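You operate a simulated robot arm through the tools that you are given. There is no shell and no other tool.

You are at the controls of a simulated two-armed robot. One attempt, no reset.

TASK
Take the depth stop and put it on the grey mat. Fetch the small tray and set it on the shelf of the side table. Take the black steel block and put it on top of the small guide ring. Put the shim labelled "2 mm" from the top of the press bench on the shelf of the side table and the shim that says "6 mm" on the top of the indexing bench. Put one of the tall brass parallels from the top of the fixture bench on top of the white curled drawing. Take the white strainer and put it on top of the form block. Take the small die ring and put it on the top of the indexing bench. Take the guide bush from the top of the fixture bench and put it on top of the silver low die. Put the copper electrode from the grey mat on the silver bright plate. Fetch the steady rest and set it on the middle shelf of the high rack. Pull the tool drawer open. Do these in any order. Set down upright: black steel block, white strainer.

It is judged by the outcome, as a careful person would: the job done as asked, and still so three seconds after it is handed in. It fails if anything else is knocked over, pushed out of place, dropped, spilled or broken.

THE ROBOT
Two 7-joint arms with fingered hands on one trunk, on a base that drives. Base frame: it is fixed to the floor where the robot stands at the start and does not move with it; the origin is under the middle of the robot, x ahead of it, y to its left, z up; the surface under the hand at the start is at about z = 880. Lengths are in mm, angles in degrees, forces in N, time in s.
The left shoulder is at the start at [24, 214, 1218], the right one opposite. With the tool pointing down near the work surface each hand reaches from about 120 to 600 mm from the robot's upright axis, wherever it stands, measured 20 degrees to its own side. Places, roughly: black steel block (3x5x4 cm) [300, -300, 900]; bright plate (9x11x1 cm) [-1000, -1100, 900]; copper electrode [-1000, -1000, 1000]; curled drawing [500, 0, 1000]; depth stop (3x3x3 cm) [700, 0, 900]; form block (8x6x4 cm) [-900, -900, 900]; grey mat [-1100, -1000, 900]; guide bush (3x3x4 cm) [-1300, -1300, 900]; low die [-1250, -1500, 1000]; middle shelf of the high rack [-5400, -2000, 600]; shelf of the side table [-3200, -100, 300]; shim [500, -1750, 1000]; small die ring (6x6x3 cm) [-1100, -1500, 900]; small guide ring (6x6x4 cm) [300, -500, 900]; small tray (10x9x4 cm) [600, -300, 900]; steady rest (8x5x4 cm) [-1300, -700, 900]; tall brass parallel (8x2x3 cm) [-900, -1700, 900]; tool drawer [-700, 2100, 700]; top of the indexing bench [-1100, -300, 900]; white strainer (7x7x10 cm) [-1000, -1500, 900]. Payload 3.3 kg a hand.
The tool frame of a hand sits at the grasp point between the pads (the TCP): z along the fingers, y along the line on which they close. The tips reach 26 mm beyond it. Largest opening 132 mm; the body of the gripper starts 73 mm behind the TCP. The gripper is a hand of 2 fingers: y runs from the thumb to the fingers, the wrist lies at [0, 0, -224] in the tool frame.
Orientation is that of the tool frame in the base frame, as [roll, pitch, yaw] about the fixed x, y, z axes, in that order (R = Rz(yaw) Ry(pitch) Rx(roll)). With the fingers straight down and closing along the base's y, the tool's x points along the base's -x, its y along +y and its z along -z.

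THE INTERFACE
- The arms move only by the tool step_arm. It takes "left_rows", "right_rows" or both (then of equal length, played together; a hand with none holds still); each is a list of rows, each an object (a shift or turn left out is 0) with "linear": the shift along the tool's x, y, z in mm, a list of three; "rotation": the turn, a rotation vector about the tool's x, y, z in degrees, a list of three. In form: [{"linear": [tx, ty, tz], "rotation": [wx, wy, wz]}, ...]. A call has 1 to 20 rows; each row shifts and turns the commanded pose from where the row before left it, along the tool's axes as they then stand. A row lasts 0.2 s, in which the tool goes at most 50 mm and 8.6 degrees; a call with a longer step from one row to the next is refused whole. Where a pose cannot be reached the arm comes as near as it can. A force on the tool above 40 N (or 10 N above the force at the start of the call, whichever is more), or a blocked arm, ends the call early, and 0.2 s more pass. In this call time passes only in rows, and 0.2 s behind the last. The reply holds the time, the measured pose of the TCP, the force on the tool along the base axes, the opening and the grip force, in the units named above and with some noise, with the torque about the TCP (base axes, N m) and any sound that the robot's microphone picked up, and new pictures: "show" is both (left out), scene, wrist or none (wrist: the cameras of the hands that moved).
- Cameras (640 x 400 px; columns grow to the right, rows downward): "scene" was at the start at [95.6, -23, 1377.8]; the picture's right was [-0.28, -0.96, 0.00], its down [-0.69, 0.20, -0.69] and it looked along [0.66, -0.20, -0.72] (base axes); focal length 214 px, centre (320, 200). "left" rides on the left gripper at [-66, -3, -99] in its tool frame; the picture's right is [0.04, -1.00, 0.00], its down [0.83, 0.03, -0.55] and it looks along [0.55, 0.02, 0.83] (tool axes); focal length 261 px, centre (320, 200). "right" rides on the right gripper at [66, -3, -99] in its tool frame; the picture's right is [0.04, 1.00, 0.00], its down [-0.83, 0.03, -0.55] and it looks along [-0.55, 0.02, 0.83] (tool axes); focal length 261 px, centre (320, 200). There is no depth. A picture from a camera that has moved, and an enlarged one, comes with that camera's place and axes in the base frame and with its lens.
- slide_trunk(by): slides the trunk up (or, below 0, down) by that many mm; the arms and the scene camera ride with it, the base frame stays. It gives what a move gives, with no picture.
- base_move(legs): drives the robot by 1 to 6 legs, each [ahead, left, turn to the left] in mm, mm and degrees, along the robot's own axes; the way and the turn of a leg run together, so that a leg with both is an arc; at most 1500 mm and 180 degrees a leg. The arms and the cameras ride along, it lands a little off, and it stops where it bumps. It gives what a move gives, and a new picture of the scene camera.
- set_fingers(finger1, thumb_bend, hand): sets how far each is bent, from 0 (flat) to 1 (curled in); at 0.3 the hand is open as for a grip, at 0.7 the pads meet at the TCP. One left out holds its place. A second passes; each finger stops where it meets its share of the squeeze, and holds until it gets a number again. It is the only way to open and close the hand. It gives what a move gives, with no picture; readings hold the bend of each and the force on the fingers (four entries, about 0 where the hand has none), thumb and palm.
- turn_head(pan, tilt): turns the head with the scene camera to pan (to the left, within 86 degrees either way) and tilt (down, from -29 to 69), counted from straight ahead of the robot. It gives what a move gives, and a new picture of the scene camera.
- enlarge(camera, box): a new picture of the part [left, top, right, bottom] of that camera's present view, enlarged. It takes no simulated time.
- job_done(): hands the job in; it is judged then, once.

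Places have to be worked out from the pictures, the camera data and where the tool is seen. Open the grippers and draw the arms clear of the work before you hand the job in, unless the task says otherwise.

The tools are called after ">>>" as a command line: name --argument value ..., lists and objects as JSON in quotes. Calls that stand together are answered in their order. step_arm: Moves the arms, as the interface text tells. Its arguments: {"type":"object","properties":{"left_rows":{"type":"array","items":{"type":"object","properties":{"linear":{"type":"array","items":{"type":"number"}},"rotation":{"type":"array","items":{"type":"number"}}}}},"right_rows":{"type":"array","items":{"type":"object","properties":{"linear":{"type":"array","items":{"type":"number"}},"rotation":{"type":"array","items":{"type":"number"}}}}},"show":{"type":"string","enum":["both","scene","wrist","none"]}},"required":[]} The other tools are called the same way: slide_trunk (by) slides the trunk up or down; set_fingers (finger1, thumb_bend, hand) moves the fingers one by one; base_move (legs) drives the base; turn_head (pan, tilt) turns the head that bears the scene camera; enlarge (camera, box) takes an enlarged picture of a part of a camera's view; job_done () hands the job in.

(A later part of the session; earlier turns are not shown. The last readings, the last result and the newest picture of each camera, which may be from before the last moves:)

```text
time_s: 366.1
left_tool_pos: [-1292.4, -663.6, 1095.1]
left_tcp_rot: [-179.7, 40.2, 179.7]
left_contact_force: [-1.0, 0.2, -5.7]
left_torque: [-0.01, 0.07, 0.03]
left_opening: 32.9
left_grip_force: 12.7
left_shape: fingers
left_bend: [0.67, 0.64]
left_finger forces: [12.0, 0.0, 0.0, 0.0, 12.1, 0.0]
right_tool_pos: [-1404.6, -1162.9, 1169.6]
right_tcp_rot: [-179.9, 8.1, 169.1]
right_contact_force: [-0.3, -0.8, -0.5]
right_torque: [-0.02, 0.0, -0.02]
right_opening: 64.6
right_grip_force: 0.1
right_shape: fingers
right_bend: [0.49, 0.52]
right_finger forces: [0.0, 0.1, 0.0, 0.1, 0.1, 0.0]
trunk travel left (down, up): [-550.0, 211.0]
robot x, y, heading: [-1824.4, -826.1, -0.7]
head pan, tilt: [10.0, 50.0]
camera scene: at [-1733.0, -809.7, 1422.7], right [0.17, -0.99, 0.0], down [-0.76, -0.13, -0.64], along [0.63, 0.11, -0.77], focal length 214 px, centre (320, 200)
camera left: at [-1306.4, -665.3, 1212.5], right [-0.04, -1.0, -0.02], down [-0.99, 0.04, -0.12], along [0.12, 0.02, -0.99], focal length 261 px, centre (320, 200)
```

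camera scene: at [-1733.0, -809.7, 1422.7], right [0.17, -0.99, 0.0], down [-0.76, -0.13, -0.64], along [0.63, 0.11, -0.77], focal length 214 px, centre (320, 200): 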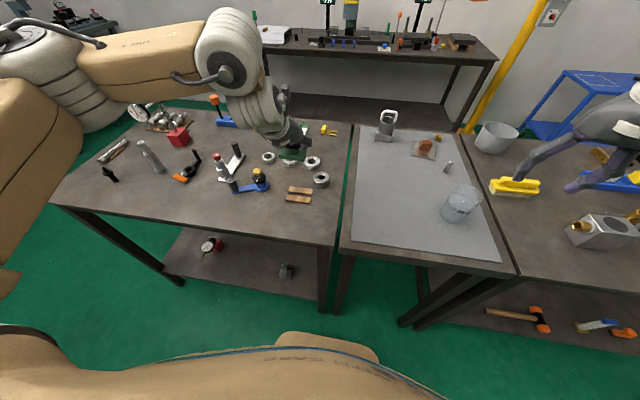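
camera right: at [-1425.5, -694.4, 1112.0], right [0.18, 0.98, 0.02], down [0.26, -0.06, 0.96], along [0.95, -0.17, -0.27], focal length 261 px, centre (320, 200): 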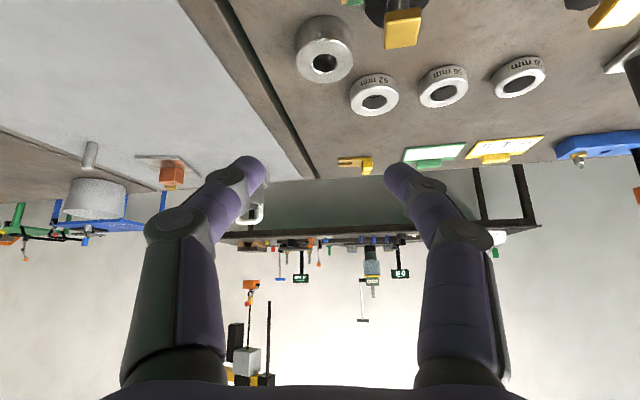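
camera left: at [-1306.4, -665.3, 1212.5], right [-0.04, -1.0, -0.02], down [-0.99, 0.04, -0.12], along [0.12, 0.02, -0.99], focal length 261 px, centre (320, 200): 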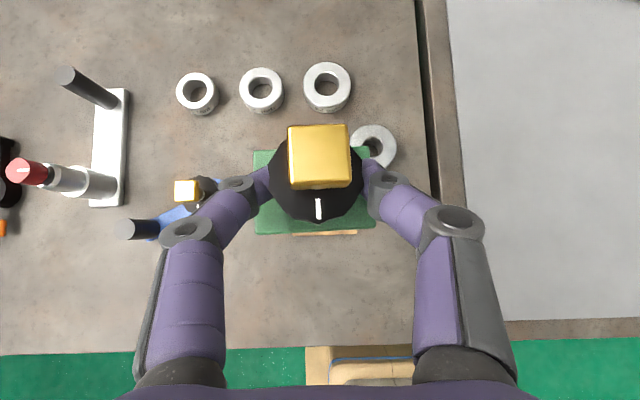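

The steady rest is held (its two wooden strips stay on the bench). I retract it, back away and turn toward the high rack.

>>> step_arm --left_rows '[{"linear": [30, 0, -26]}, {"linear": [30, 0, -26]}, {"linear": [30, 0, -26]}]' --show "none"

>>> base_move --legs '[[-150, 0, 0], [0, 0, -179]]'

>>> turn_head --pan 15 --tilt 20

>>> enlarge --camera "scene" --box '[200, 60, 480, 240]'

```text
time_s: 366.9
left_tool_pos: [-1411.8, -661.7, 1098.3]
left_tcp_rot: [-179.9, 40.3, 179.6]
left_contact_force: [-0.5, -0.6, -5.9]
left_torque: [-0.04, 0.06, -0.02]
left_opening: 32.8
left_grip_force: 12.7
left_shape: fingers
left_bend: [0.67, 0.64]
left_finger forces: [13.0, 0.0, 0.1, 0.1, 12.0, 0.1]
right_tool_pos: [-1405.9, -1162.6, 1169.6]
right_tcp_rot: [-179.9, 8.1, 169.0]
right_contact_force: [-0.1, -0.8, 0.6]
right_torque: [0.01, 0.0, -0.03]
right_opening: 64.5
right_grip_force: 0.1
right_shape: fingers
right_bend: [0.49, 0.52]
right_finger forces: [0.1, 0.1, 0.0, 0.0, 0.0, 0.0]
trunk travel left (down, up): [-550.0, 211.0]
robot x, y, heading: [-1827.6, -820.9, -0.5]
head pan, tilt: [10.0, 50.0]
```

```text
time_s: 375.6
left_tool_pos: [-2388.7, -978.8, 1097.0]
left_tcp_rot: [-179.8, 40.2, -0.7]
left_contact_force: [-0.5, 0.1, -6.2]
left_torque: [0.0, -0.06, 0.01]
left_opening: 32.5
left_grip_force: 11.9
left_shape: fingers
left_bend: [0.67, 0.65]
left_finger forces: [13.1, 0.1, 0.1, 0.0, 10.9, 0.0]
right_tool_pos: [-2392.0, -479.2, 1168.2]
right_tcp_rot: [-179.9, 8.1, -11.3]
right_contact_force: [-0.8, 0.6, 0.5]
right_torque: [-0.03, 0.01, -0.01]
right_opening: 64.7
right_grip_force: 0.1
right_shape: fingers
right_bend: [0.49, 0.52]
right_finger forces: [0.1, 0.1, 0.1, 0.0, 0.0, 0.0]
trunk travel left (down, up): [-550.0, 211.0]
robot x, y, heading: [-1974.0, -820.5, 178.9]
head pan, tilt: [10.0, 50.0]
camera scene: at [-2062.0, -833.4, 1422.6], right [-0.16, 0.99, 0.0], down [0.76, 0.12, -0.64], along [-0.63, -0.1, -0.77], focal length 214 px, centre (320, 200)
```

scene: 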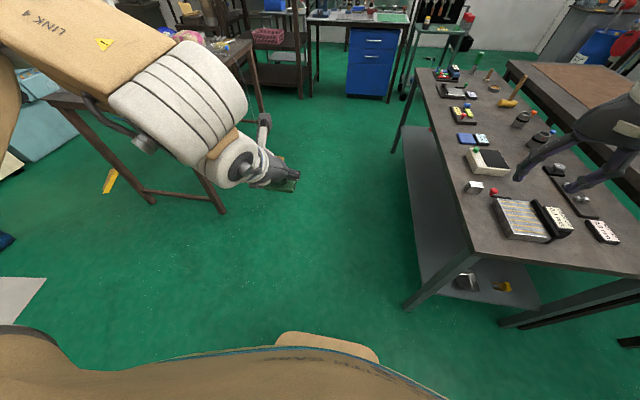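

```text
time_s: 376.5
left_tool_pos: [-2389.6, -977.8, 1098.0]
left_tcp_rot: [-179.8, 40.2, -0.7]
left_contact_force: [1.0, -0.2, -5.3]
left_torque: [0.04, -0.07, 0.0]
left_opening: 31.9
left_grip_force: 11.3
left_shape: fingers
left_bend: [0.67, 0.65]
left_finger forces: [13.2, 0.0, 0.0, 0.0, 10.9, 0.0]
right_tool_pos: [-2391.7, -477.9, 1169.7]
right_tcp_rot: [-179.9, 8.1, -11.3]
right_contact_force: [-0.2, -0.8, -0.2]
right_torque: [-0.01, -0.02, -0.03]
right_opening: 64.5
right_grip_force: 0.1
right_shape: fingers
right_bend: [0.49, 0.52]
right_finger forces: [0.0, 0.0, 0.1, 0.1, 0.1, 0.0]
trunk travel left (down, up): [-550.0, 211.0]
robot x, y, heading: [-1974.7, -817.9, 178.8]
head pan, tilt: [15.0, 20.0]
camera scene: at [-2076.3, -844.0, 1468.1], right [-0.25, 0.97, 0.0], down [0.33, 0.08, -0.94], along [-0.91, -0.23, -0.34], focal length 214 px, centre (320, 200)
```

scene: 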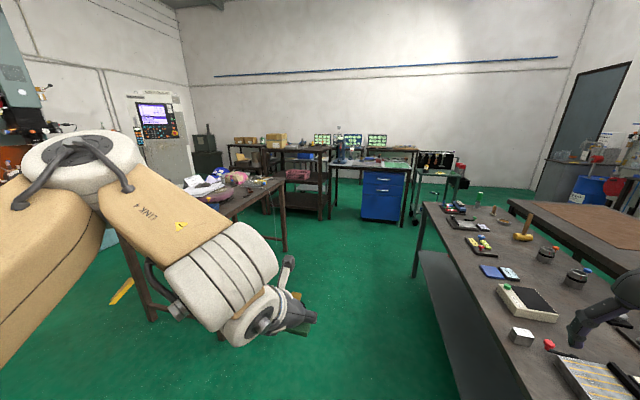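

```text
2.22 times, centred on (340, 150) of scene
camera zoom: at [-2076.3, -844.0, 1468.1], right [-0.25, 0.97, 0.0], down [0.33, 0.08, -0.94], along [-0.91, -0.23, -0.34], focal length 477 px, centre (276, 311)
```

zoom: 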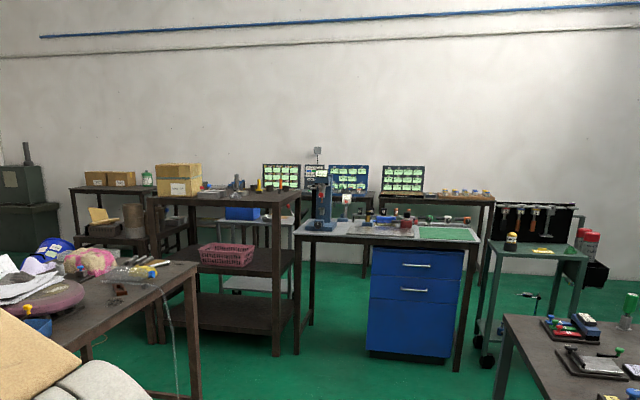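

The high rack (dark, with a pink basket on its middle shelf z≈620) stands at x≈-5100, y≈-2440…-1570. I drive along the clear lane toward it.

>>> base_move --legs '[[0, 270, 1], [1400, 0, 0]]'

>>> base_move --legs '[[1100, 0, 0]]'

>>> turn_head --pan 20 --tilt 30

```text
time_s: 385.0
left_tool_pos: [-3775.0, -1257.1, 1095.4]
left_tcp_rot: [-179.9, 40.1, 0.1]
left_contact_force: [0.7, 0.6, -5.5]
left_torque: [0.03, -0.07, 0.02]
left_opening: 31.9
left_grip_force: 12.6
left_shape: fingers
left_bend: [0.67, 0.65]
left_finger forces: [13.2, 0.0, 0.0, 0.1, 10.9, 0.0]
right_tool_pos: [-3784.8, -757.3, 1168.2]
right_tcp_rot: [-180.0, 8.0, -10.5]
right_contact_force: [0.9, 0.1, 0.0]
right_torque: [0.04, 0.0, -0.04]
right_opening: 64.5
right_grip_force: 0.1
right_shape: fingers
right_bend: [0.49, 0.52]
right_finger forces: [0.0, 0.0, 0.0, 0.0, 0.0, 0.1]
trunk travel left (down, up): [-550.0, 211.0]
robot x, y, heading: [-3359.5, -1093.2, 180.1]
head pan, tilt: [15.0, 20.0]
camera scene: at [-3464.7, -1118.2, 1468.2], right [-0.26, 0.97, 0.0], down [0.33, 0.09, -0.94], along [-0.91, -0.24, -0.34], focal length 214 px, centre (320, 200)
```

scene: 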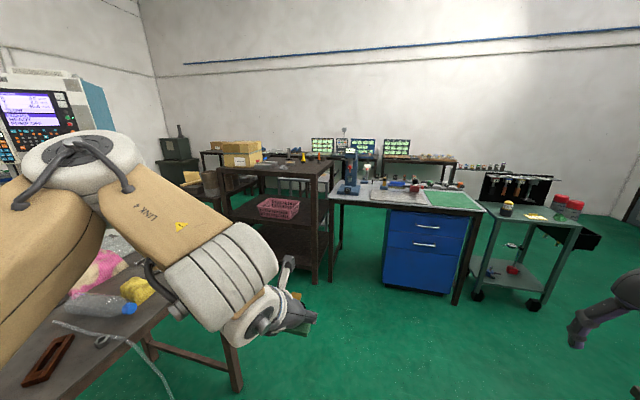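

```text
time_s: 390.6
left_tool_pos: [-4875.8, -1254.2, 1096.8]
left_tcp_rot: [-179.8, 40.2, -0.1]
left_contact_force: [-0.4, -0.1, -5.2]
left_torque: [0.03, -0.05, -0.01]
left_opening: 32.3
left_grip_force: 12.4
left_shape: fingers
left_bend: [0.67, 0.65]
left_finger forces: [13.2, 0.1, 0.1, 0.0, 10.9, 0.1]
right_tool_pos: [-4883.9, -754.4, 1168.5]
right_tcp_rot: [-180.0, 8.1, -10.6]
right_contact_force: [0.1, -0.5, 0.4]
right_torque: [0.01, -0.04, 0.0]
right_opening: 64.6
right_grip_force: 0.1
right_shape: fingers
right_bend: [0.49, 0.52]
right_finger forces: [0.0, 0.1, 0.0, 0.0, 0.0, 0.1]
trunk travel left (down, up): [-550.0, 211.0]
robot x, y, heading: [-4463.1, -1092.8, 180.1]
head pan, tilt: [15.0, 20.0]
camera scene: at [-4564.6, -1116.4, 1468.2], right [-0.26, 0.97, 0.0], down [0.33, 0.09, -0.94], along [-0.91, -0.24, -0.34], focal length 214 px, centre (320, 200)
```

scene: 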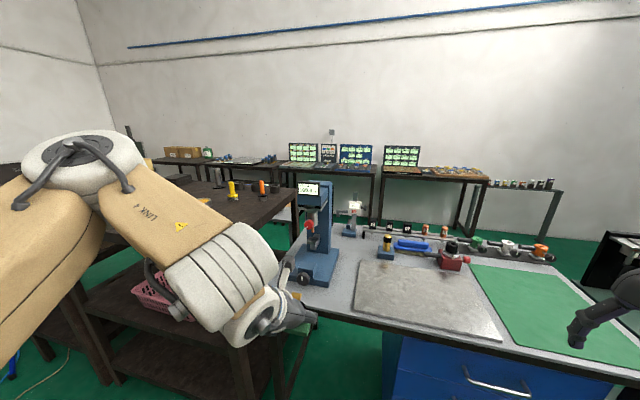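

```text
time_s: 391.3
left_tool_pos: [-4875.8, -1254.3, 1096.7]
left_tcp_rot: [-179.8, 40.3, -0.2]
left_contact_force: [-0.3, 0.3, -5.5]
left_torque: [0.0, -0.06, 0.02]
left_opening: 31.9
left_grip_force: 12.0
left_shape: fingers
left_bend: [0.67, 0.65]
left_finger forces: [13.2, 0.0, 0.0, 0.0, 10.9, 0.1]
right_tool_pos: [-4882.3, -755.0, 1170.2]
right_tcp_rot: [-179.9, 8.0, -10.6]
right_contact_force: [0.0, -0.4, -0.3]
right_torque: [0.02, 0.01, 0.03]
right_opening: 64.6
right_grip_force: 0.2
right_shape: fingers
right_bend: [0.49, 0.52]
right_finger forces: [0.0, 0.1, 0.0, 0.0, 0.1, 0.0]
trunk travel left (down, up): [-550.0, 211.0]
robot x, y, heading: [-4460.0, -1091.6, 179.7]
head pan, tilt: [20.0, 30.0]
camera scene: at [-4559.1, -1123.2, 1452.2], right [-0.34, 0.94, 0.0], down [0.47, 0.17, -0.87], along [-0.81, -0.29, -0.5], focal length 214 px, centre (320, 200)
```

scene: 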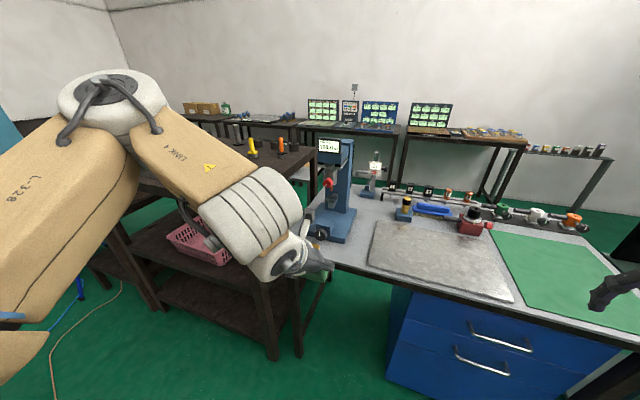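

The rack is just ahead-left. I move forward a little and shift left to face its right part.

>>> base_move --legs '[[40, 0, 0], [0, 420, 0]]'

>>> turn_head --pan 5 --tilt 40

>>> enlarge --camera "left" --box '[0, 0, 640, 399]'

```text
time_s: 394.4
left_tool_pos: [-4917.3, -1672.7, 1096.6]
left_tcp_rot: [-179.7, 40.2, -0.2]
left_contact_force: [0.3, -0.9, -5.6]
left_torque: [0.03, -0.07, -0.02]
left_opening: 31.9
left_grip_force: 11.9
left_shape: fingers
left_bend: [0.67, 0.65]
left_finger forces: [13.5, 0.0, 0.1, 0.0, 10.9, 0.0]
right_tool_pos: [-4924.7, -1173.2, 1169.7]
right_tcp_rot: [-179.9, 8.1, -10.9]
right_contact_force: [-0.2, -0.2, -0.3]
right_torque: [-0.02, -0.01, 0.0]
right_opening: 64.3
right_grip_force: 0.1
right_shape: fingers
right_bend: [0.49, 0.52]
right_finger forces: [0.0, 0.1, 0.0, 0.1, 0.0, 0.0]
trunk travel left (down, up): [-550.0, 211.0]
robot x, y, heading: [-4507.7, -1509.7, 179.7]
head pan, tilt: [20.0, 30.0]
camera scene: at [-4601.0, -1542.5, 1452.1], right [-0.34, 0.94, 0.0], down [0.47, 0.17, -0.87], along [-0.81, -0.29, -0.5], focal length 214 px, centre (320, 200)
```

scene: 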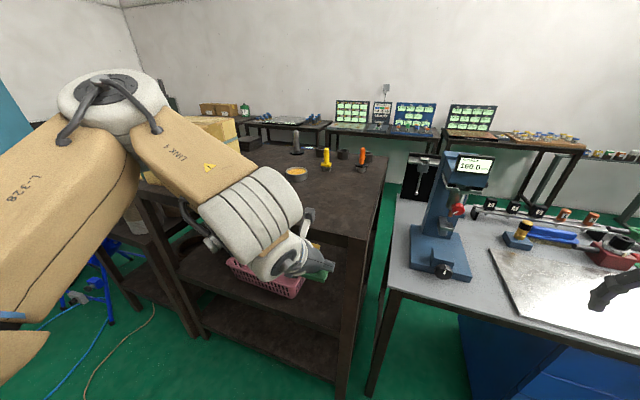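

```text
time_s: 395.1
left_tool_pos: [-4916.8, -1672.2, 1096.4]
left_tcp_rot: [-179.8, 40.3, -0.1]
left_contact_force: [0.3, 0.4, -4.8]
left_torque: [0.02, -0.06, 0.03]
left_opening: 32.1
left_grip_force: 12.3
left_shape: fingers
left_bend: [0.67, 0.65]
left_finger forces: [13.3, 0.0, 0.0, 0.0, 11.0, 0.0]
right_tool_pos: [-4925.1, -1171.6, 1169.1]
right_tcp_rot: [180.0, 8.1, -10.8]
right_contact_force: [0.5, -0.1, 0.1]
right_torque: [0.0, 0.04, -0.01]
right_opening: 64.5
right_grip_force: 0.2
right_shape: fingers
right_bend: [0.49, 0.52]
right_finger forces: [0.1, 0.0, 0.0, 0.1, 0.0, 0.0]
trunk travel left (down, up): [-550.0, 211.0]
robot x, y, heading: [-4505.7, -1512.0, 179.8]
head pan, tilt: [5.0, 40.0]
camera scene: at [-4600.6, -1517.9, 1436.8], right [-0.08, 1.0, 0.0], down [0.64, 0.05, -0.77], along [-0.76, -0.06, -0.64], focal length 214 px, centre (320, 200)
```

scene: 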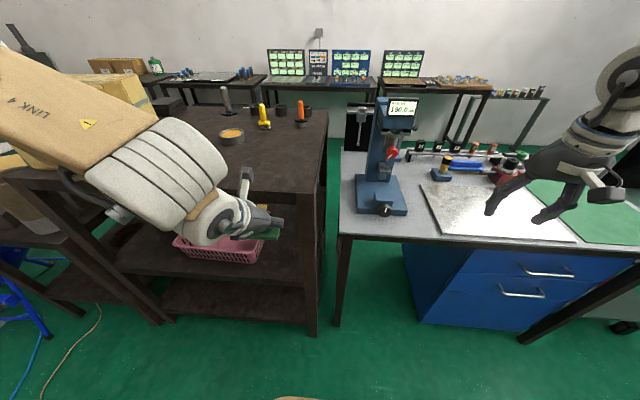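

```text
1.00 times, centred on (320, 200) of left (not enlarged: the box is as wide or as high as the picture)
camera zoom: at [-4902.8, -1669.1, 1213.9], right [0.04, 1.0, -0.02], down [0.99, -0.04, -0.11], along [-0.12, -0.02, -0.99], focal length 261 px, centre (320, 200)
```

zoom: 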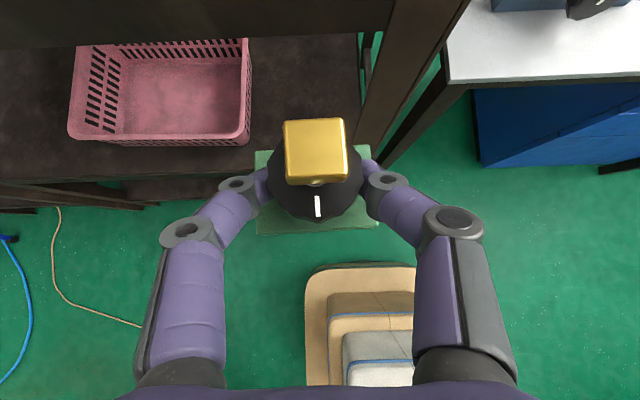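

I zoom into both views to determine the middle shelf's height, front edge and free area beside the basket.

>>> enlarge --camera "left" --box '[0, 0, 480, 220]'

>>> enlarge --camera "scene" --box '[100, 150, 360, 350]'

```text
1.33 times, centred on (240, 110) of left
camera zoom: at [-4902.8, -1669.1, 1213.9], right [0.04, 1.0, -0.02], down [0.99, -0.04, -0.11], along [-0.12, -0.02, -0.99], focal length 348 px, centre (427, 320)
```

zoom: 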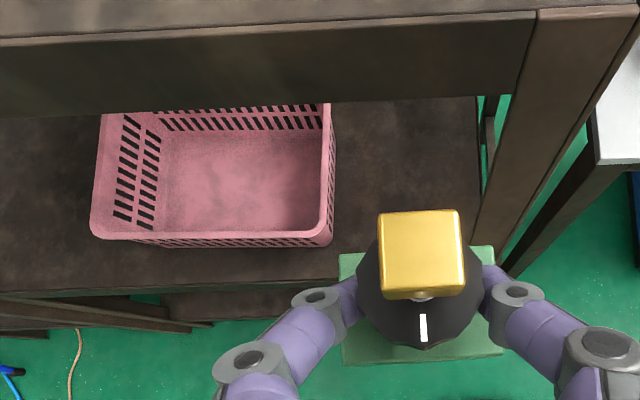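

```text
2.00 times, centred on (230, 250) of scene
camera zoom: at [-4600.6, -1517.9, 1436.8], right [-0.08, 1.0, 0.0], down [0.64, 0.05, -0.77], along [-0.76, -0.06, -0.64], focal length 429 px, centre (500, 100)
```

zoom: 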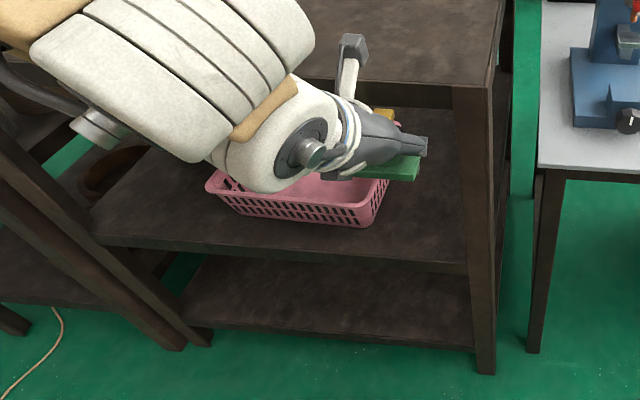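

Middle shelf: surface z≈620, front edge x≈-5050, free strip y≈-1800…-1625 right of the basket; the top's apron is at z≥1033. I lower the trunk 150 and bring the steady rest down in front of the rack.

>>> slide_trunk --by -150

>>> step_arm --left_rows '[{"linear": [26, 8, 30]}, {"linear": [26, 8, 30]}, {"linear": [26, 8, 30]}, {"linear": [26, 8, 30]}, {"linear": [26, 6, 30]}]' --show "both"

```text
time_s: 396.9
left_tool_pos: [-4917.7, -1672.2, 947.2]
left_tcp_rot: [-179.8, 40.1, -0.1]
left_contact_force: [-0.2, -0.4, -5.9]
left_torque: [0.02, -0.01, 0.01]
left_opening: 31.9
left_grip_force: 12.1
left_shape: fingers
left_bend: [0.67, 0.65]
left_finger forces: [13.2, 0.0, 0.0, 0.1, 11.0, 0.0]
right_tool_pos: [-4923.4, -1167.1, 1018.8]
right_tcp_rot: [179.0, 7.9, -12.2]
right_contact_force: [-0.5, 1.2, 0.2]
right_torque: [0.01, 0.02, 0.0]
right_opening: 64.2
right_grip_force: 0.1
right_shape: fingers
right_bend: [0.49, 0.52]
right_finger forces: [0.0, 0.0, 0.0, 0.1, 0.1, 0.0]
trunk travel left (down, up): [-400.0, 361.0]
robot x, y, heading: [-4504.6, -1514.8, 179.8]
head pan, tilt: [5.0, 40.0]
```

```text
time_s: 398.1
left_tool_pos: [-4915.1, -1709.4, 748.2]
left_tcp_rot: [-179.8, 40.2, -0.1]
left_contact_force: [-0.5, -0.6, -5.7]
left_torque: [-0.03, -0.04, 0.03]
left_opening: 31.6
left_grip_force: 12.7
left_shape: fingers
left_bend: [0.67, 0.65]
left_finger forces: [13.8, 0.0, 0.1, 0.1, 11.1, 0.0]
right_tool_pos: [-4923.5, -1169.7, 1020.1]
right_tcp_rot: [178.9, 8.0, -11.8]
right_contact_force: [-0.2, 0.0, 0.1]
right_torque: [-0.04, 0.04, 0.0]
right_opening: 64.5
right_grip_force: 0.1
right_shape: fingers
right_bend: [0.49, 0.52]
right_finger forces: [0.1, 0.1, 0.0, 0.0, 0.0, 0.1]
trunk travel left (down, up): [-400.0, 361.0]
robot x, y, heading: [-4503.5, -1512.7, 179.8]
head pan, tilt: [5.0, 40.0]
camera scene: at [-4613.7, -1518.7, 1286.2], right [-0.08, 1.0, 0.0], down [0.64, 0.05, -0.77], along [-0.76, -0.06, -0.64], focal length 214 px, centre (320, 200)
camera left: at [-4900.2, -1706.8, 865.3], right [0.04, 1.0, -0.02], down [0.99, -0.04, -0.12], along [-0.12, -0.02, -0.99], focal length 261 px, centre (320, 200)
```

scene: 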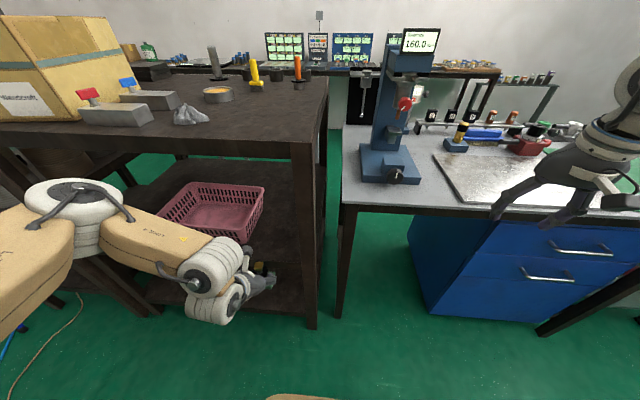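
left: 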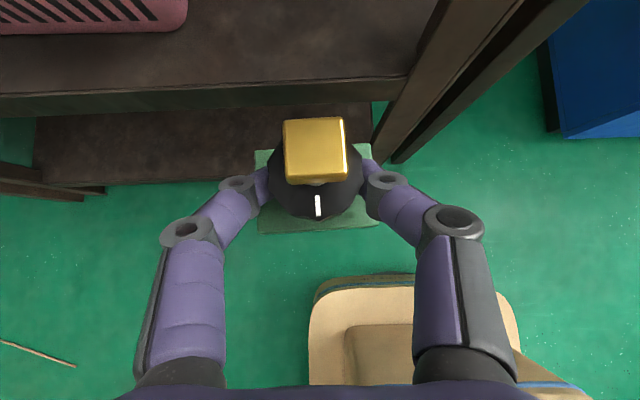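

The way into the free strip is clear (leg at y≈-1613, basket beyond y≈-1790). I extend the hand 100 mm and then drive 95 mm forward.

>>> step_arm --left_rows '[{"linear": [-25.4, 0, 21.5]}, {"linear": [-25.4, 0, 21.5]}, {"linear": [-25.4, 0, 21.5]}]' --show "wrist"

>>> base_move --legs '[[95, 0, 0]]'

>>> enlarge --camera "left" --box '[0, 0, 640, 399]'

```text
time_s: 398.9
left_tool_pos: [-5014.9, -1708.1, 750.0]
left_tcp_rot: [-179.8, 40.1, -0.1]
left_contact_force: [0.5, -0.1, -5.8]
left_torque: [-0.01, -0.07, -0.02]
left_opening: 31.6
left_grip_force: 12.0
left_shape: fingers
left_bend: [0.67, 0.65]
left_finger forces: [13.5, 0.0, 0.0, 0.0, 10.8, 0.1]
right_tool_pos: [-4924.3, -1167.0, 1019.7]
right_tcp_rot: [179.0, 8.0, -12.0]
right_contact_force: [-0.1, -0.7, -0.5]
right_torque: [0.0, -0.03, 0.02]
right_opening: 64.7
right_grip_force: 0.1
right_shape: fingers
right_bend: [0.49, 0.52]
right_finger forces: [0.0, 0.0, 0.0, 0.0, 0.0, 0.0]
trunk travel left (down, up): [-400.0, 361.0]
robot x, y, heading: [-4504.2, -1508.8, 179.8]
head pan, tilt: [5.0, 40.0]
camera left: at [-5001.0, -1705.7, 866.2], right [0.04, 1.0, -0.02], down [0.99, -0.04, -0.11], along [-0.11, -0.02, -0.99], focal length 261 px, centre (320, 200)
```

left: 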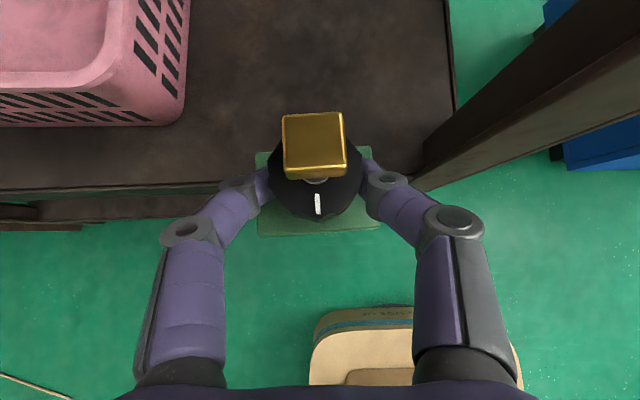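

```text
time_s: 400.0
left_tool_pos: [-5111.1, -1708.3, 747.3]
left_tcp_rot: [-179.8, 40.1, 0.0]
left_contact_force: [-0.6, 0.1, -6.1]
left_torque: [0.0, -0.08, -0.02]
left_opening: 31.8
left_grip_force: 12.6
left_shape: fingers
left_bend: [0.67, 0.65]
left_finger forces: [13.8, 0.0, 0.0, 0.1, 11.0, 0.0]
right_tool_pos: [-5020.8, -1165.7, 1018.8]
right_tcp_rot: [178.9, 7.7, -11.9]
right_contact_force: [0.1, 0.1, -0.3]
right_torque: [-0.01, -0.02, 0.03]
right_opening: 64.3
right_grip_force: 0.0
right_shape: fingers
right_bend: [0.49, 0.52]
right_finger forces: [0.0, 0.0, 0.1, 0.0, 0.1, 0.0]
trunk travel left (down, up): [-400.0, 361.0]
robot x, y, heading: [-4600.1, -1510.0, 179.9]
head pan, tilt: [5.0, 40.0]
camera scene: at [-4711.2, -1517.7, 1286.0], right [-0.08, 1.0, 0.0], down [0.64, 0.05, -0.76], along [-0.76, -0.06, -0.64], focal length 214 px, centre (320, 200)
```

scene: 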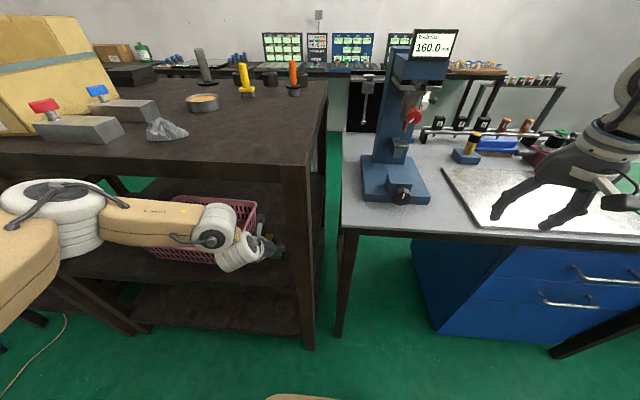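

```text
1.00 times, centred on (320, 200) of left (not enlarged: the box is as wide or as high as the picture)
camera zoom: at [-5097.4, -1705.5, 865.7], right [0.04, 1.0, -0.02], down [0.99, -0.04, -0.11], along [-0.11, -0.02, -0.99], focal length 261 px, centre (320, 200)
```

zoom: 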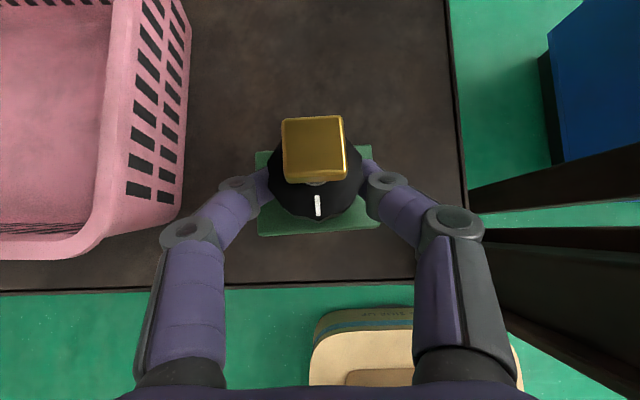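

The steady rest is over the shelf with margins all round. I lower 66 mm and then in small steps.

>>> step_arm --left_rows '[{"linear": [21, 0, 24.8]}, {"linear": [21, 0, 24.8]}]' --show "wrist"

>>> step_arm --left_rows '[{"linear": [2.6, 0, 3]}]' --show "none"

>>> step_arm --left_rows '[{"linear": [2, 0, 2.3]}]' --show "none"

```text
time_s: 400.6
left_tool_pos: [-5110.4, -1708.0, 683.6]
left_tcp_rot: [-179.8, 40.1, -0.1]
left_contact_force: [0.1, -0.4, -5.9]
left_torque: [0.02, -0.03, -0.02]
left_opening: 31.7
left_grip_force: 12.4
left_shape: fingers
left_bend: [0.67, 0.65]
left_finger forces: [13.8, 0.1, 0.1, 0.0, 10.9, 0.1]
right_tool_pos: [-5020.1, -1166.1, 1018.1]
right_tcp_rot: [178.7, 8.0, -12.2]
right_contact_force: [0.1, -0.6, -0.2]
right_torque: [0.02, 0.01, -0.01]
right_opening: 64.7
right_grip_force: 0.1
right_shape: fingers
right_bend: [0.49, 0.52]
right_finger forces: [0.0, 0.0, 0.1, 0.0, 0.0, 0.0]
trunk travel left (down, up): [-400.0, 361.0]
robot x, y, heading: [-4601.1, -1511.3, 179.7]
head pan, tilt: [5.0, 40.0]
camera left: at [-5095.8, -1705.5, 801.6], right [0.04, 1.0, -0.02], down [0.99, -0.04, -0.11], along [-0.12, -0.02, -0.99], focal length 261 px, centre (320, 200)
```

left: 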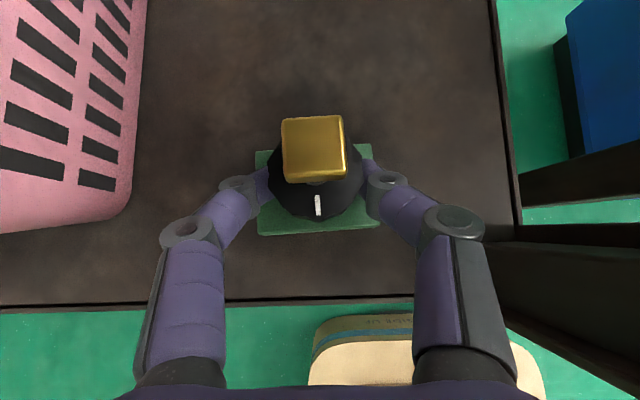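

```text
time_s: 401.0
left_tool_pos: [-5110.3, -1709.3, 679.4]
left_tcp_rot: [-179.8, 40.2, 0.0]
left_contact_force: [0.1, -1.6, -5.9]
left_torque: [0.02, -0.04, 0.02]
left_opening: 31.8
left_grip_force: 12.8
left_shape: fingers
left_bend: [0.67, 0.65]
left_finger forces: [13.7, 0.0, 0.0, 0.0, 10.9, 0.0]
right_tool_pos: [-5019.8, -1165.6, 1019.5]
right_tcp_rot: [178.8, 7.9, -12.2]
right_contact_force: [-0.3, 0.3, 0.3]
right_torque: [0.01, 0.01, 0.0]
right_opening: 64.5
right_grip_force: 0.0
right_shape: fingers
right_bend: [0.49, 0.52]
right_finger forces: [0.0, 0.1, 0.0, 0.0, 0.0, 0.1]
trunk travel left (down, up): [-400.0, 361.0]
robot x, y, heading: [-4600.6, -1509.2, 179.5]
head pan, tilt: [5.0, 40.0]
```

```text
time_s: 401.4
left_tool_pos: [-5110.7, -1708.5, 677.5]
left_tcp_rot: [-179.8, 40.1, -0.2]
left_contact_force: [-0.1, -0.3, -5.3]
left_torque: [0.05, -0.05, 0.01]
left_opening: 31.7
left_grip_force: 13.1
left_shape: fingers
left_bend: [0.67, 0.65]
left_finger forces: [13.8, 0.1, 0.1, 0.1, 10.8, 0.0]
right_tool_pos: [-5019.5, -1166.2, 1018.3]
right_tcp_rot: [178.7, 7.9, -12.2]
right_contact_force: [0.1, 0.3, 0.3]
right_torque: [0.05, 0.01, 0.03]
right_opening: 64.7
right_grip_force: 0.1
right_shape: fingers
right_bend: [0.49, 0.52]
right_finger forces: [0.0, 0.0, 0.0, 0.0, 0.0, 0.0]
trunk travel left (down, up): [-400.0, 361.0]
robot x, y, heading: [-4600.9, -1514.4, 179.9]
head pan, tilt: [5.0, 40.0]
```

Still no contact; I keep lowering in small steps.

>>> step_arm --left_rows '[{"linear": [1.6, 0, 1.9]}, {"linear": [1.6, 0, 1.9]}]' --show "none"

>>> step_arm --left_rows '[{"linear": [1.6, 0, 1.9]}]' --show "none"

>>> step_arm --left_rows '[{"linear": [1.6, 0, 1.9]}]' --show "none"

>>> step_arm --left_rows '[{"linear": [1.6, 0, 1.9]}]' --show "wrist"

```text
time_s: 402.0
left_tool_pos: [-5110.5, -1709.4, 672.0]
left_tcp_rot: [-179.7, 40.1, -0.2]
left_contact_force: [0.1, -0.2, -5.5]
left_torque: [0.02, -0.03, -0.01]
left_opening: 31.4
left_grip_force: 12.5
left_shape: fingers
left_bend: [0.67, 0.65]
left_finger forces: [13.9, 0.0, 0.0, 0.0, 10.1, 0.0]
right_tool_pos: [-5019.3, -1167.2, 1017.9]
right_tcp_rot: [178.7, 7.8, -12.2]
right_contact_force: [0.3, -0.3, 0.5]
right_torque: [-0.01, -0.02, 0.01]
right_opening: 64.5
right_grip_force: 0.1
right_shape: fingers
right_bend: [0.49, 0.52]
right_finger forces: [0.1, 0.0, 0.0, 0.1, 0.1, 0.1]
trunk travel left (down, up): [-400.0, 361.0]
robot x, y, heading: [-4596.8, -1510.5, 179.8]
head pan, tilt: [5.0, 40.0]
```

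```text
time_s: 402.4
left_tool_pos: [-5110.5, -1707.8, 670.1]
left_tcp_rot: [-179.9, 40.1, -0.1]
left_contact_force: [0.3, -0.4, 0.3]
left_torque: [-0.03, 0.02, 0.02]
left_opening: 30.2
left_grip_force: 11.7
left_shape: fingers
left_bend: [0.67, 0.66]
left_finger forces: [13.3, 0.0, 0.0, 0.0, 9.3, 0.0]
right_tool_pos: [-5019.6, -1167.1, 1018.7]
right_tcp_rot: [178.6, 7.8, -12.2]
right_contact_force: [-0.3, 0.0, -0.2]
right_torque: [0.01, 0.0, 0.06]
right_opening: 64.4
right_grip_force: 0.1
right_shape: fingers
right_bend: [0.49, 0.52]
right_finger forces: [0.0, 0.1, 0.0, 0.0, 0.0, 0.0]
trunk travel left (down, up): [-400.0, 361.0]
robot x, y, heading: [-4598.2, -1510.6, 179.9]
head pan, tilt: [5.0, 40.0]
```

```text
time_s: 402.8
left_tool_pos: [-5110.8, -1707.7, 669.3]
left_tcp_rot: [-179.8, 40.5, -0.1]
left_contact_force: [1.1, -2.4, 9.2]
left_torque: [-0.22, 0.09, 0.02]
left_opening: 29.4
left_grip_force: 11.4
left_shape: fingers
left_bend: [0.69, 0.66]
left_finger forces: [13.8, 0.0, 0.0, 0.0, 9.2, 0.0]
right_tool_pos: [-5018.7, -1166.5, 1019.5]
right_tcp_rot: [178.5, 7.9, -12.1]
right_contact_force: [-0.2, 0.4, 0.4]
right_torque: [0.01, 0.04, 0.02]
right_opening: 64.5
right_grip_force: 0.1
right_shape: fingers
right_bend: [0.49, 0.52]
right_finger forces: [0.0, 0.1, 0.0, 0.0, 0.0, 0.0]
trunk travel left (down, up): [-400.0, 361.0]
robot x, y, heading: [-4599.4, -1510.7, 179.7]
head pan, tilt: [5.0, 40.0]
```

```text
time_s: 403.2
left_tool_pos: [-5109.7, -1709.3, 666.8]
left_tcp_rot: [-179.9, 40.5, 0.0]
left_contact_force: [1.8, -3.7, 16.7]
left_torque: [-0.28, 0.24, 0.04]
left_opening: 28.1
left_grip_force: 13.4
left_shape: fingers
left_bend: [0.7, 0.67]
left_finger forces: [15.1, 0.0, 0.0, 0.1, 12.0, 0.0]
right_tool_pos: [-5017.4, -1165.6, 1019.2]
right_tcp_rot: [178.7, 8.0, -12.2]
right_contact_force: [0.7, 0.2, 0.5]
right_torque: [0.0, 0.01, 0.01]
right_opening: 64.7
right_grip_force: 0.2
right_shape: fingers
right_bend: [0.49, 0.52]
right_finger forces: [0.0, 0.1, 0.1, 0.0, 0.1, 0.0]
trunk travel left (down, up): [-400.0, 361.0]
robot x, y, heading: [-4600.3, -1514.8, 179.9]
head pan, tilt: [5.0, 40.0]
camera left: at [-5095.6, -1705.5, 784.1], right [0.03, 1.0, -0.02], down [0.99, -0.04, -0.12], along [-0.12, -0.02, -0.99], focal length 261 px, centre (320, 200)
```

left: 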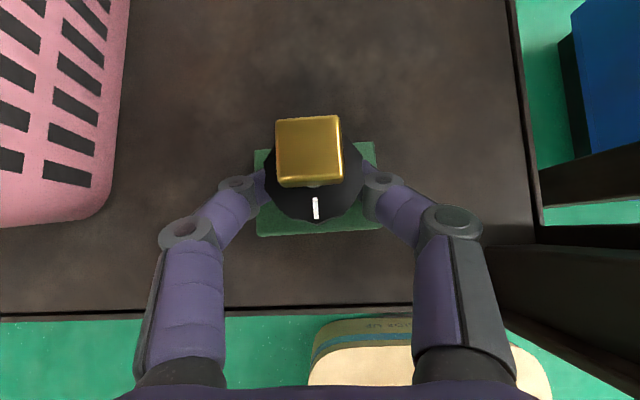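

Standing on the shelf. I ease up 2 mm, open the hand and withdraw.

>>> step_arm --left_rows '[{"linear": [-1.6, 0, -1.9]}]' --show "none"

>>> set_fingers --hand "left" --finger1 0.48 --thumb_bend 0.48

>>> step_arm --left_rows '[{"linear": [0, 0, -15]}, {"linear": [0, 0, -25]}, {"linear": [0, 0, -35]}, {"linear": [0, 0, -35]}]' --show "wrist"

```text
time_s: 403.6
left_tool_pos: [-5108.7, -1707.6, 667.3]
left_tcp_rot: [-179.9, 40.2, -0.2]
left_contact_force: [0.8, -3.9, 7.3]
left_torque: [-0.37, 0.19, 0.02]
left_opening: 28.2
left_grip_force: 13.0
left_shape: fingers
left_bend: [0.7, 0.67]
left_finger forces: [14.8, 0.0, 0.0, 0.0, 11.3, 0.0]
right_tool_pos: [-5020.0, -1166.0, 1017.7]
right_tcp_rot: [178.6, 8.0, -12.2]
right_contact_force: [0.2, -1.0, 0.2]
right_torque: [0.0, -0.03, 0.0]
right_opening: 64.5
right_grip_force: 0.0
right_shape: fingers
right_bend: [0.49, 0.52]
right_finger forces: [0.1, 0.0, 0.0, 0.0, 0.1, 0.0]
trunk travel left (down, up): [-400.0, 361.0]
robot x, y, heading: [-4601.8, -1513.4, 179.7]
head pan, tilt: [5.0, 40.0]
```

```text
time_s: 404.6
left_tool_pos: [-5110.1, -1707.1, 668.4]
left_tcp_rot: [-179.8, 40.2, -0.1]
left_contact_force: [0.3, 4.6, 13.3]
left_torque: [-0.29, 0.26, -0.12]
left_opening: 60.2
left_grip_force: 6.8
left_shape: fingers
left_bend: [0.57, 0.48]
left_finger forces: [13.5, 0.0, 0.1, 0.0, 0.1, 0.0]
right_tool_pos: [-5019.3, -1165.6, 1019.5]
right_tcp_rot: [178.6, 7.9, -12.2]
right_contact_force: [-0.7, -0.5, -0.2]
right_torque: [0.01, -0.02, 0.03]
right_opening: 64.7
right_grip_force: 0.1
right_shape: fingers
right_bend: [0.49, 0.52]
right_finger forces: [0.0, 0.0, 0.1, 0.1, 0.1, 0.1]
trunk travel left (down, up): [-400.0, 361.0]
robot x, y, heading: [-4598.7, -1508.1, 179.8]
head pan, tilt: [5.0, 40.0]
```

```text
time_s: 405.6
left_tool_pos: [-5039.8, -1708.7, 751.1]
left_tcp_rot: [-179.7, 40.2, -0.2]
left_contact_force: [0.2, 0.0, -0.2]
left_torque: [0.04, 0.01, -0.03]
left_opening: 72.9
left_grip_force: 0.0
left_shape: fingers
left_bend: [0.48, 0.48]
left_finger forces: [0.0, 0.1, 0.0, 0.0, 0.1, 0.1]
right_tool_pos: [-5018.8, -1165.6, 1018.1]
right_tcp_rot: [178.5, 7.9, -12.2]
right_contact_force: [0.1, -0.3, 0.2]
right_torque: [0.01, -0.02, 0.01]
right_opening: 64.6
right_grip_force: 0.0
right_shape: fingers
right_bend: [0.49, 0.52]
right_finger forces: [0.0, 0.0, 0.0, 0.0, 0.0, 0.0]
trunk travel left (down, up): [-400.0, 361.0]
robot x, y, heading: [-4594.9, -1513.0, 180.0]
head pan, tilt: [5.0, 40.0]
camera left: at [-5024.6, -1705.9, 868.9], right [0.04, 1.0, -0.02], down [0.99, -0.04, -0.12], along [-0.12, -0.02, -0.99], focal length 261 px, centre (320, 200)
```

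left: 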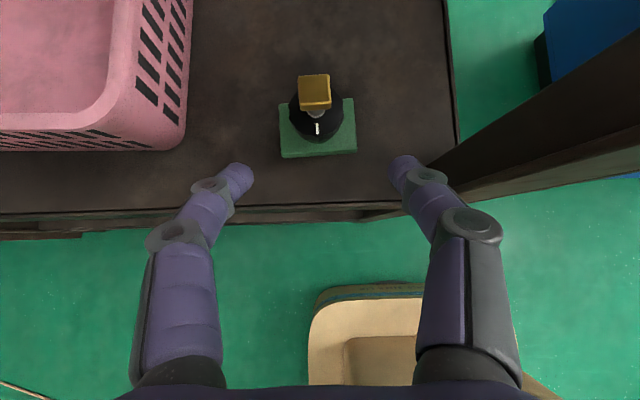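

The steady rest stands on the middle shelf. Now the last task, the tool drawer: I back out, raise the trunk, and drive back toward it.

>>> base_move --legs '[[-200, 0, 0]]'

>>> enlarge --camera "scene" --box '[160, 150, 360, 300]'

>>> slide_trunk --by 150

>>> step_arm --left_rows '[{"rotation": [0, 8, 0], "linear": [10, 0, -20]}, {"rotation": [0, 8, 0], "linear": [20, 0, -20]}, {"rotation": [0, 8, 0], "linear": [20, 0, -20]}, {"rotation": [0, 8, 0], "linear": [20, 0, -30]}, {"rotation": [0, 8, 0], "linear": [20, 0, -30]}, {"linear": [20, 0, -40]}]' --show "none"

```text
time_s: 407.2
left_tool_pos: [-4837.0, -1709.3, 751.4]
left_tcp_rot: [-179.8, 40.3, -0.4]
left_contact_force: [-0.2, 0.1, 0.0]
left_torque: [0.0, 0.0, -0.01]
left_opening: 72.7
left_grip_force: 0.1
left_shape: fingers
left_bend: [0.48, 0.48]
left_finger forces: [0.0, 0.1, 0.1, 0.0, 0.0, 0.0]
right_tool_pos: [-4815.6, -1166.5, 1020.2]
right_tcp_rot: [178.6, 7.9, -12.4]
right_contact_force: [-0.4, -0.4, 0.7]
right_torque: [-0.01, 0.03, 0.01]
right_opening: 64.7
right_grip_force: 0.1
right_shape: fingers
right_bend: [0.49, 0.52]
right_finger forces: [0.1, 0.0, 0.0, 0.1, 0.0, 0.0]
trunk travel left (down, up): [-400.0, 361.0]
robot x, y, heading: [-4398.4, -1509.7, 179.5]
head pan, tilt: [5.0, 40.0]
camera scene: at [-4505.8, -1518.2, 1286.4], right [-0.08, 1.0, 0.0], down [0.64, 0.05, -0.77], along [-0.76, -0.06, -0.64], focal length 214 px, centre (320, 200)
```

scene: 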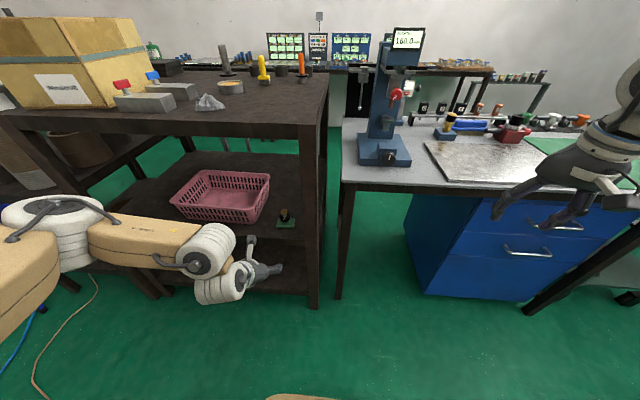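

```text
2.67 times, centred on (260, 225) of scene
camera zoom: at [-4505.8, -1518.2, 1286.4], right [-0.08, 1.0, 0.0], down [0.64, 0.05, -0.77], along [-0.76, -0.06, -0.64], focal length 572 px, centre (480, 133)
```

zoom: 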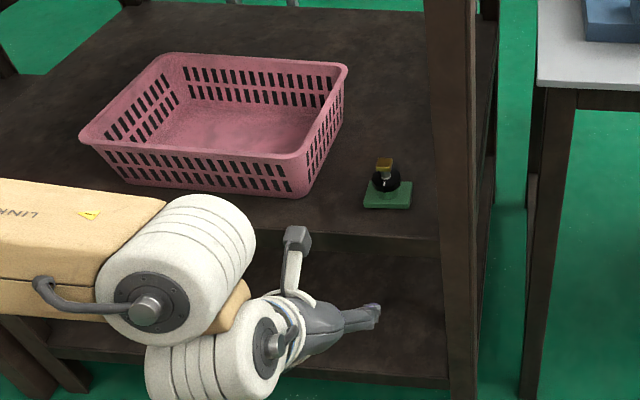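

```text
time_s: 409.0
left_tool_pos: [-4837.8, -1708.4, 900.5]
left_tcp_rot: [-179.8, 40.2, -0.3]
left_contact_force: [-0.2, 0.1, 0.7]
left_torque: [0.03, 0.0, -0.01]
left_opening: 72.6
left_grip_force: 0.0
left_shape: fingers
left_bend: [0.48, 0.48]
left_finger forces: [0.0, 0.0, 0.0, 0.0, 0.1, 0.0]
right_tool_pos: [-4814.0, -1153.7, 1171.8]
right_tcp_rot: [176.3, 8.2, -15.0]
right_contact_force: [-0.5, 1.1, -0.7]
right_torque: [-0.05, -0.01, 0.0]
right_opening: 64.8
right_grip_force: 0.0
right_shape: fingers
right_bend: [0.49, 0.52]
right_finger forces: [0.0, 0.1, 0.0, 0.1, 0.0, 0.0]
trunk travel left (down, up): [-550.0, 211.0]
robot x, y, heading: [-4398.9, -1508.1, 179.8]
head pan, tilt: [5.0, 40.0]
```

```text
time_s: 410.4
left_tool_pos: [-4691.2, -1709.4, 1018.3]
left_tcp_rot: [-179.9, 0.1, -0.5]
left_contact_force: [-0.3, -0.4, 0.6]
left_torque: [0.04, 0.02, 0.02]
left_opening: 72.9
left_grip_force: 0.1
left_shape: fingers
left_bend: [0.48, 0.48]
left_finger forces: [0.0, 0.1, 0.0, 0.1, 0.1, 0.0]
right_tool_pos: [-4812.5, -1152.0, 1167.7]
right_tcp_rot: [176.5, 7.6, -15.1]
right_contact_force: [0.9, 0.1, -0.8]
right_torque: [0.0, 0.01, -0.01]
right_opening: 64.6
right_grip_force: 0.0
right_shape: fingers
right_bend: [0.49, 0.52]
right_finger forces: [0.0, 0.0, 0.0, 0.0, 0.0, 0.0]
trunk travel left (down, up): [-550.0, 211.0]
robot x, y, heading: [-4398.3, -1511.9, 179.4]
head pan, tilt: [5.0, 40.0]
```

Steady rest confirmed in place. I move to the lane, turn and drive back east.

>>> base_move --legs '[[0, -410, 0], [0, 0, -179.5], [1300, 0, 0], [1150, 0, 0]]'

>>> turn_head --pan 30 --tilt 25

```text
time_s: 431.9
left_tool_pos: [-1645.1, -953.7, 1017.2]
left_tcp_rot: [-179.8, 0.3, 178.9]
left_contact_force: [0.3, -0.5, -0.4]
left_torque: [0.01, -0.01, 0.01]
left_opening: 72.8
left_grip_force: 0.0
left_shape: fingers
left_bend: [0.48, 0.48]
left_finger forces: [0.0, 0.1, 0.0, 0.0, 0.1, 0.0]
right_tool_pos: [-1530.3, -1511.4, 1165.7]
right_tcp_rot: [176.5, 7.4, 164.2]
right_contact_force: [0.2, -1.2, 0.0]
right_torque: [-0.03, 0.02, -0.02]
right_opening: 64.5
right_grip_force: 0.1
right_shape: fingers
right_bend: [0.49, 0.52]
right_finger forces: [0.0, 0.0, 0.1, 0.1, 0.0, 0.0]
trunk travel left (down, up): [-550.0, 211.0]
robot x, y, heading: [-1945.3, -1146.2, -0.8]
head pan, tilt: [5.0, 40.0]
camera scene: at [-1840.1, -1142.7, 1436.8], right [0.07, -1.0, 0.0], down [-0.64, -0.04, -0.77], along [0.76, 0.05, -0.64], focal length 214 px, centre (320, 200)
```

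scene: 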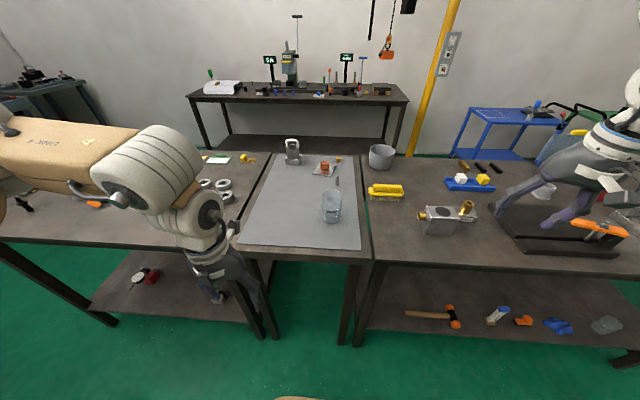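

```text
time_s: 432.8
left_tool_pos: [-1644.4, -953.6, 1016.6]
left_tcp_rot: [-179.8, 0.2, 178.9]
left_contact_force: [0.2, 0.1, 0.3]
left_torque: [0.03, 0.0, 0.02]
left_opening: 73.2
left_grip_force: 0.0
left_shape: fingers
left_bend: [0.48, 0.48]
left_finger forces: [0.1, 0.1, 0.0, 0.0, 0.1, 0.1]
right_tool_pos: [-1530.1, -1512.9, 1165.7]
right_tcp_rot: [176.3, 7.3, 164.0]
right_contact_force: [0.2, -1.0, 0.1]
right_torque: [-0.03, -0.02, -0.01]
right_opening: 64.3
right_grip_force: 0.0
right_shape: fingers
right_bend: [0.49, 0.52]
right_finger forces: [0.0, 0.1, 0.0, 0.0, 0.1, 0.0]
trunk travel left (down, up): [-550.0, 211.0]
robot x, y, heading: [-1942.4, -1151.3, -1.0]
head pan, tilt: [30.0, 25.0]
camera scene: at [-1844.6, -1104.0, 1460.1], right [0.48, -0.88, 0.0], down [-0.37, -0.2, -0.91], along [0.79, 0.44, -0.42], focal length 214 px, centre (320, 200)
```

scene: 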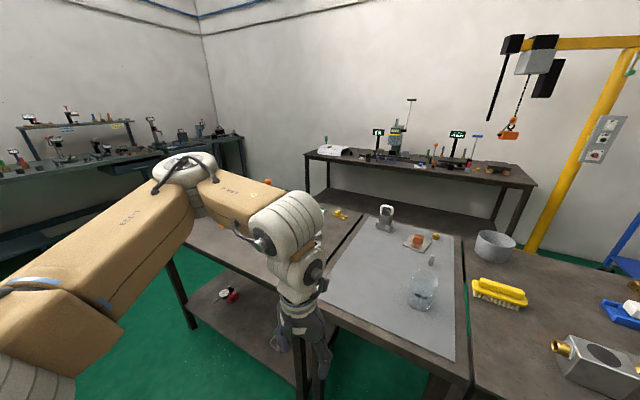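

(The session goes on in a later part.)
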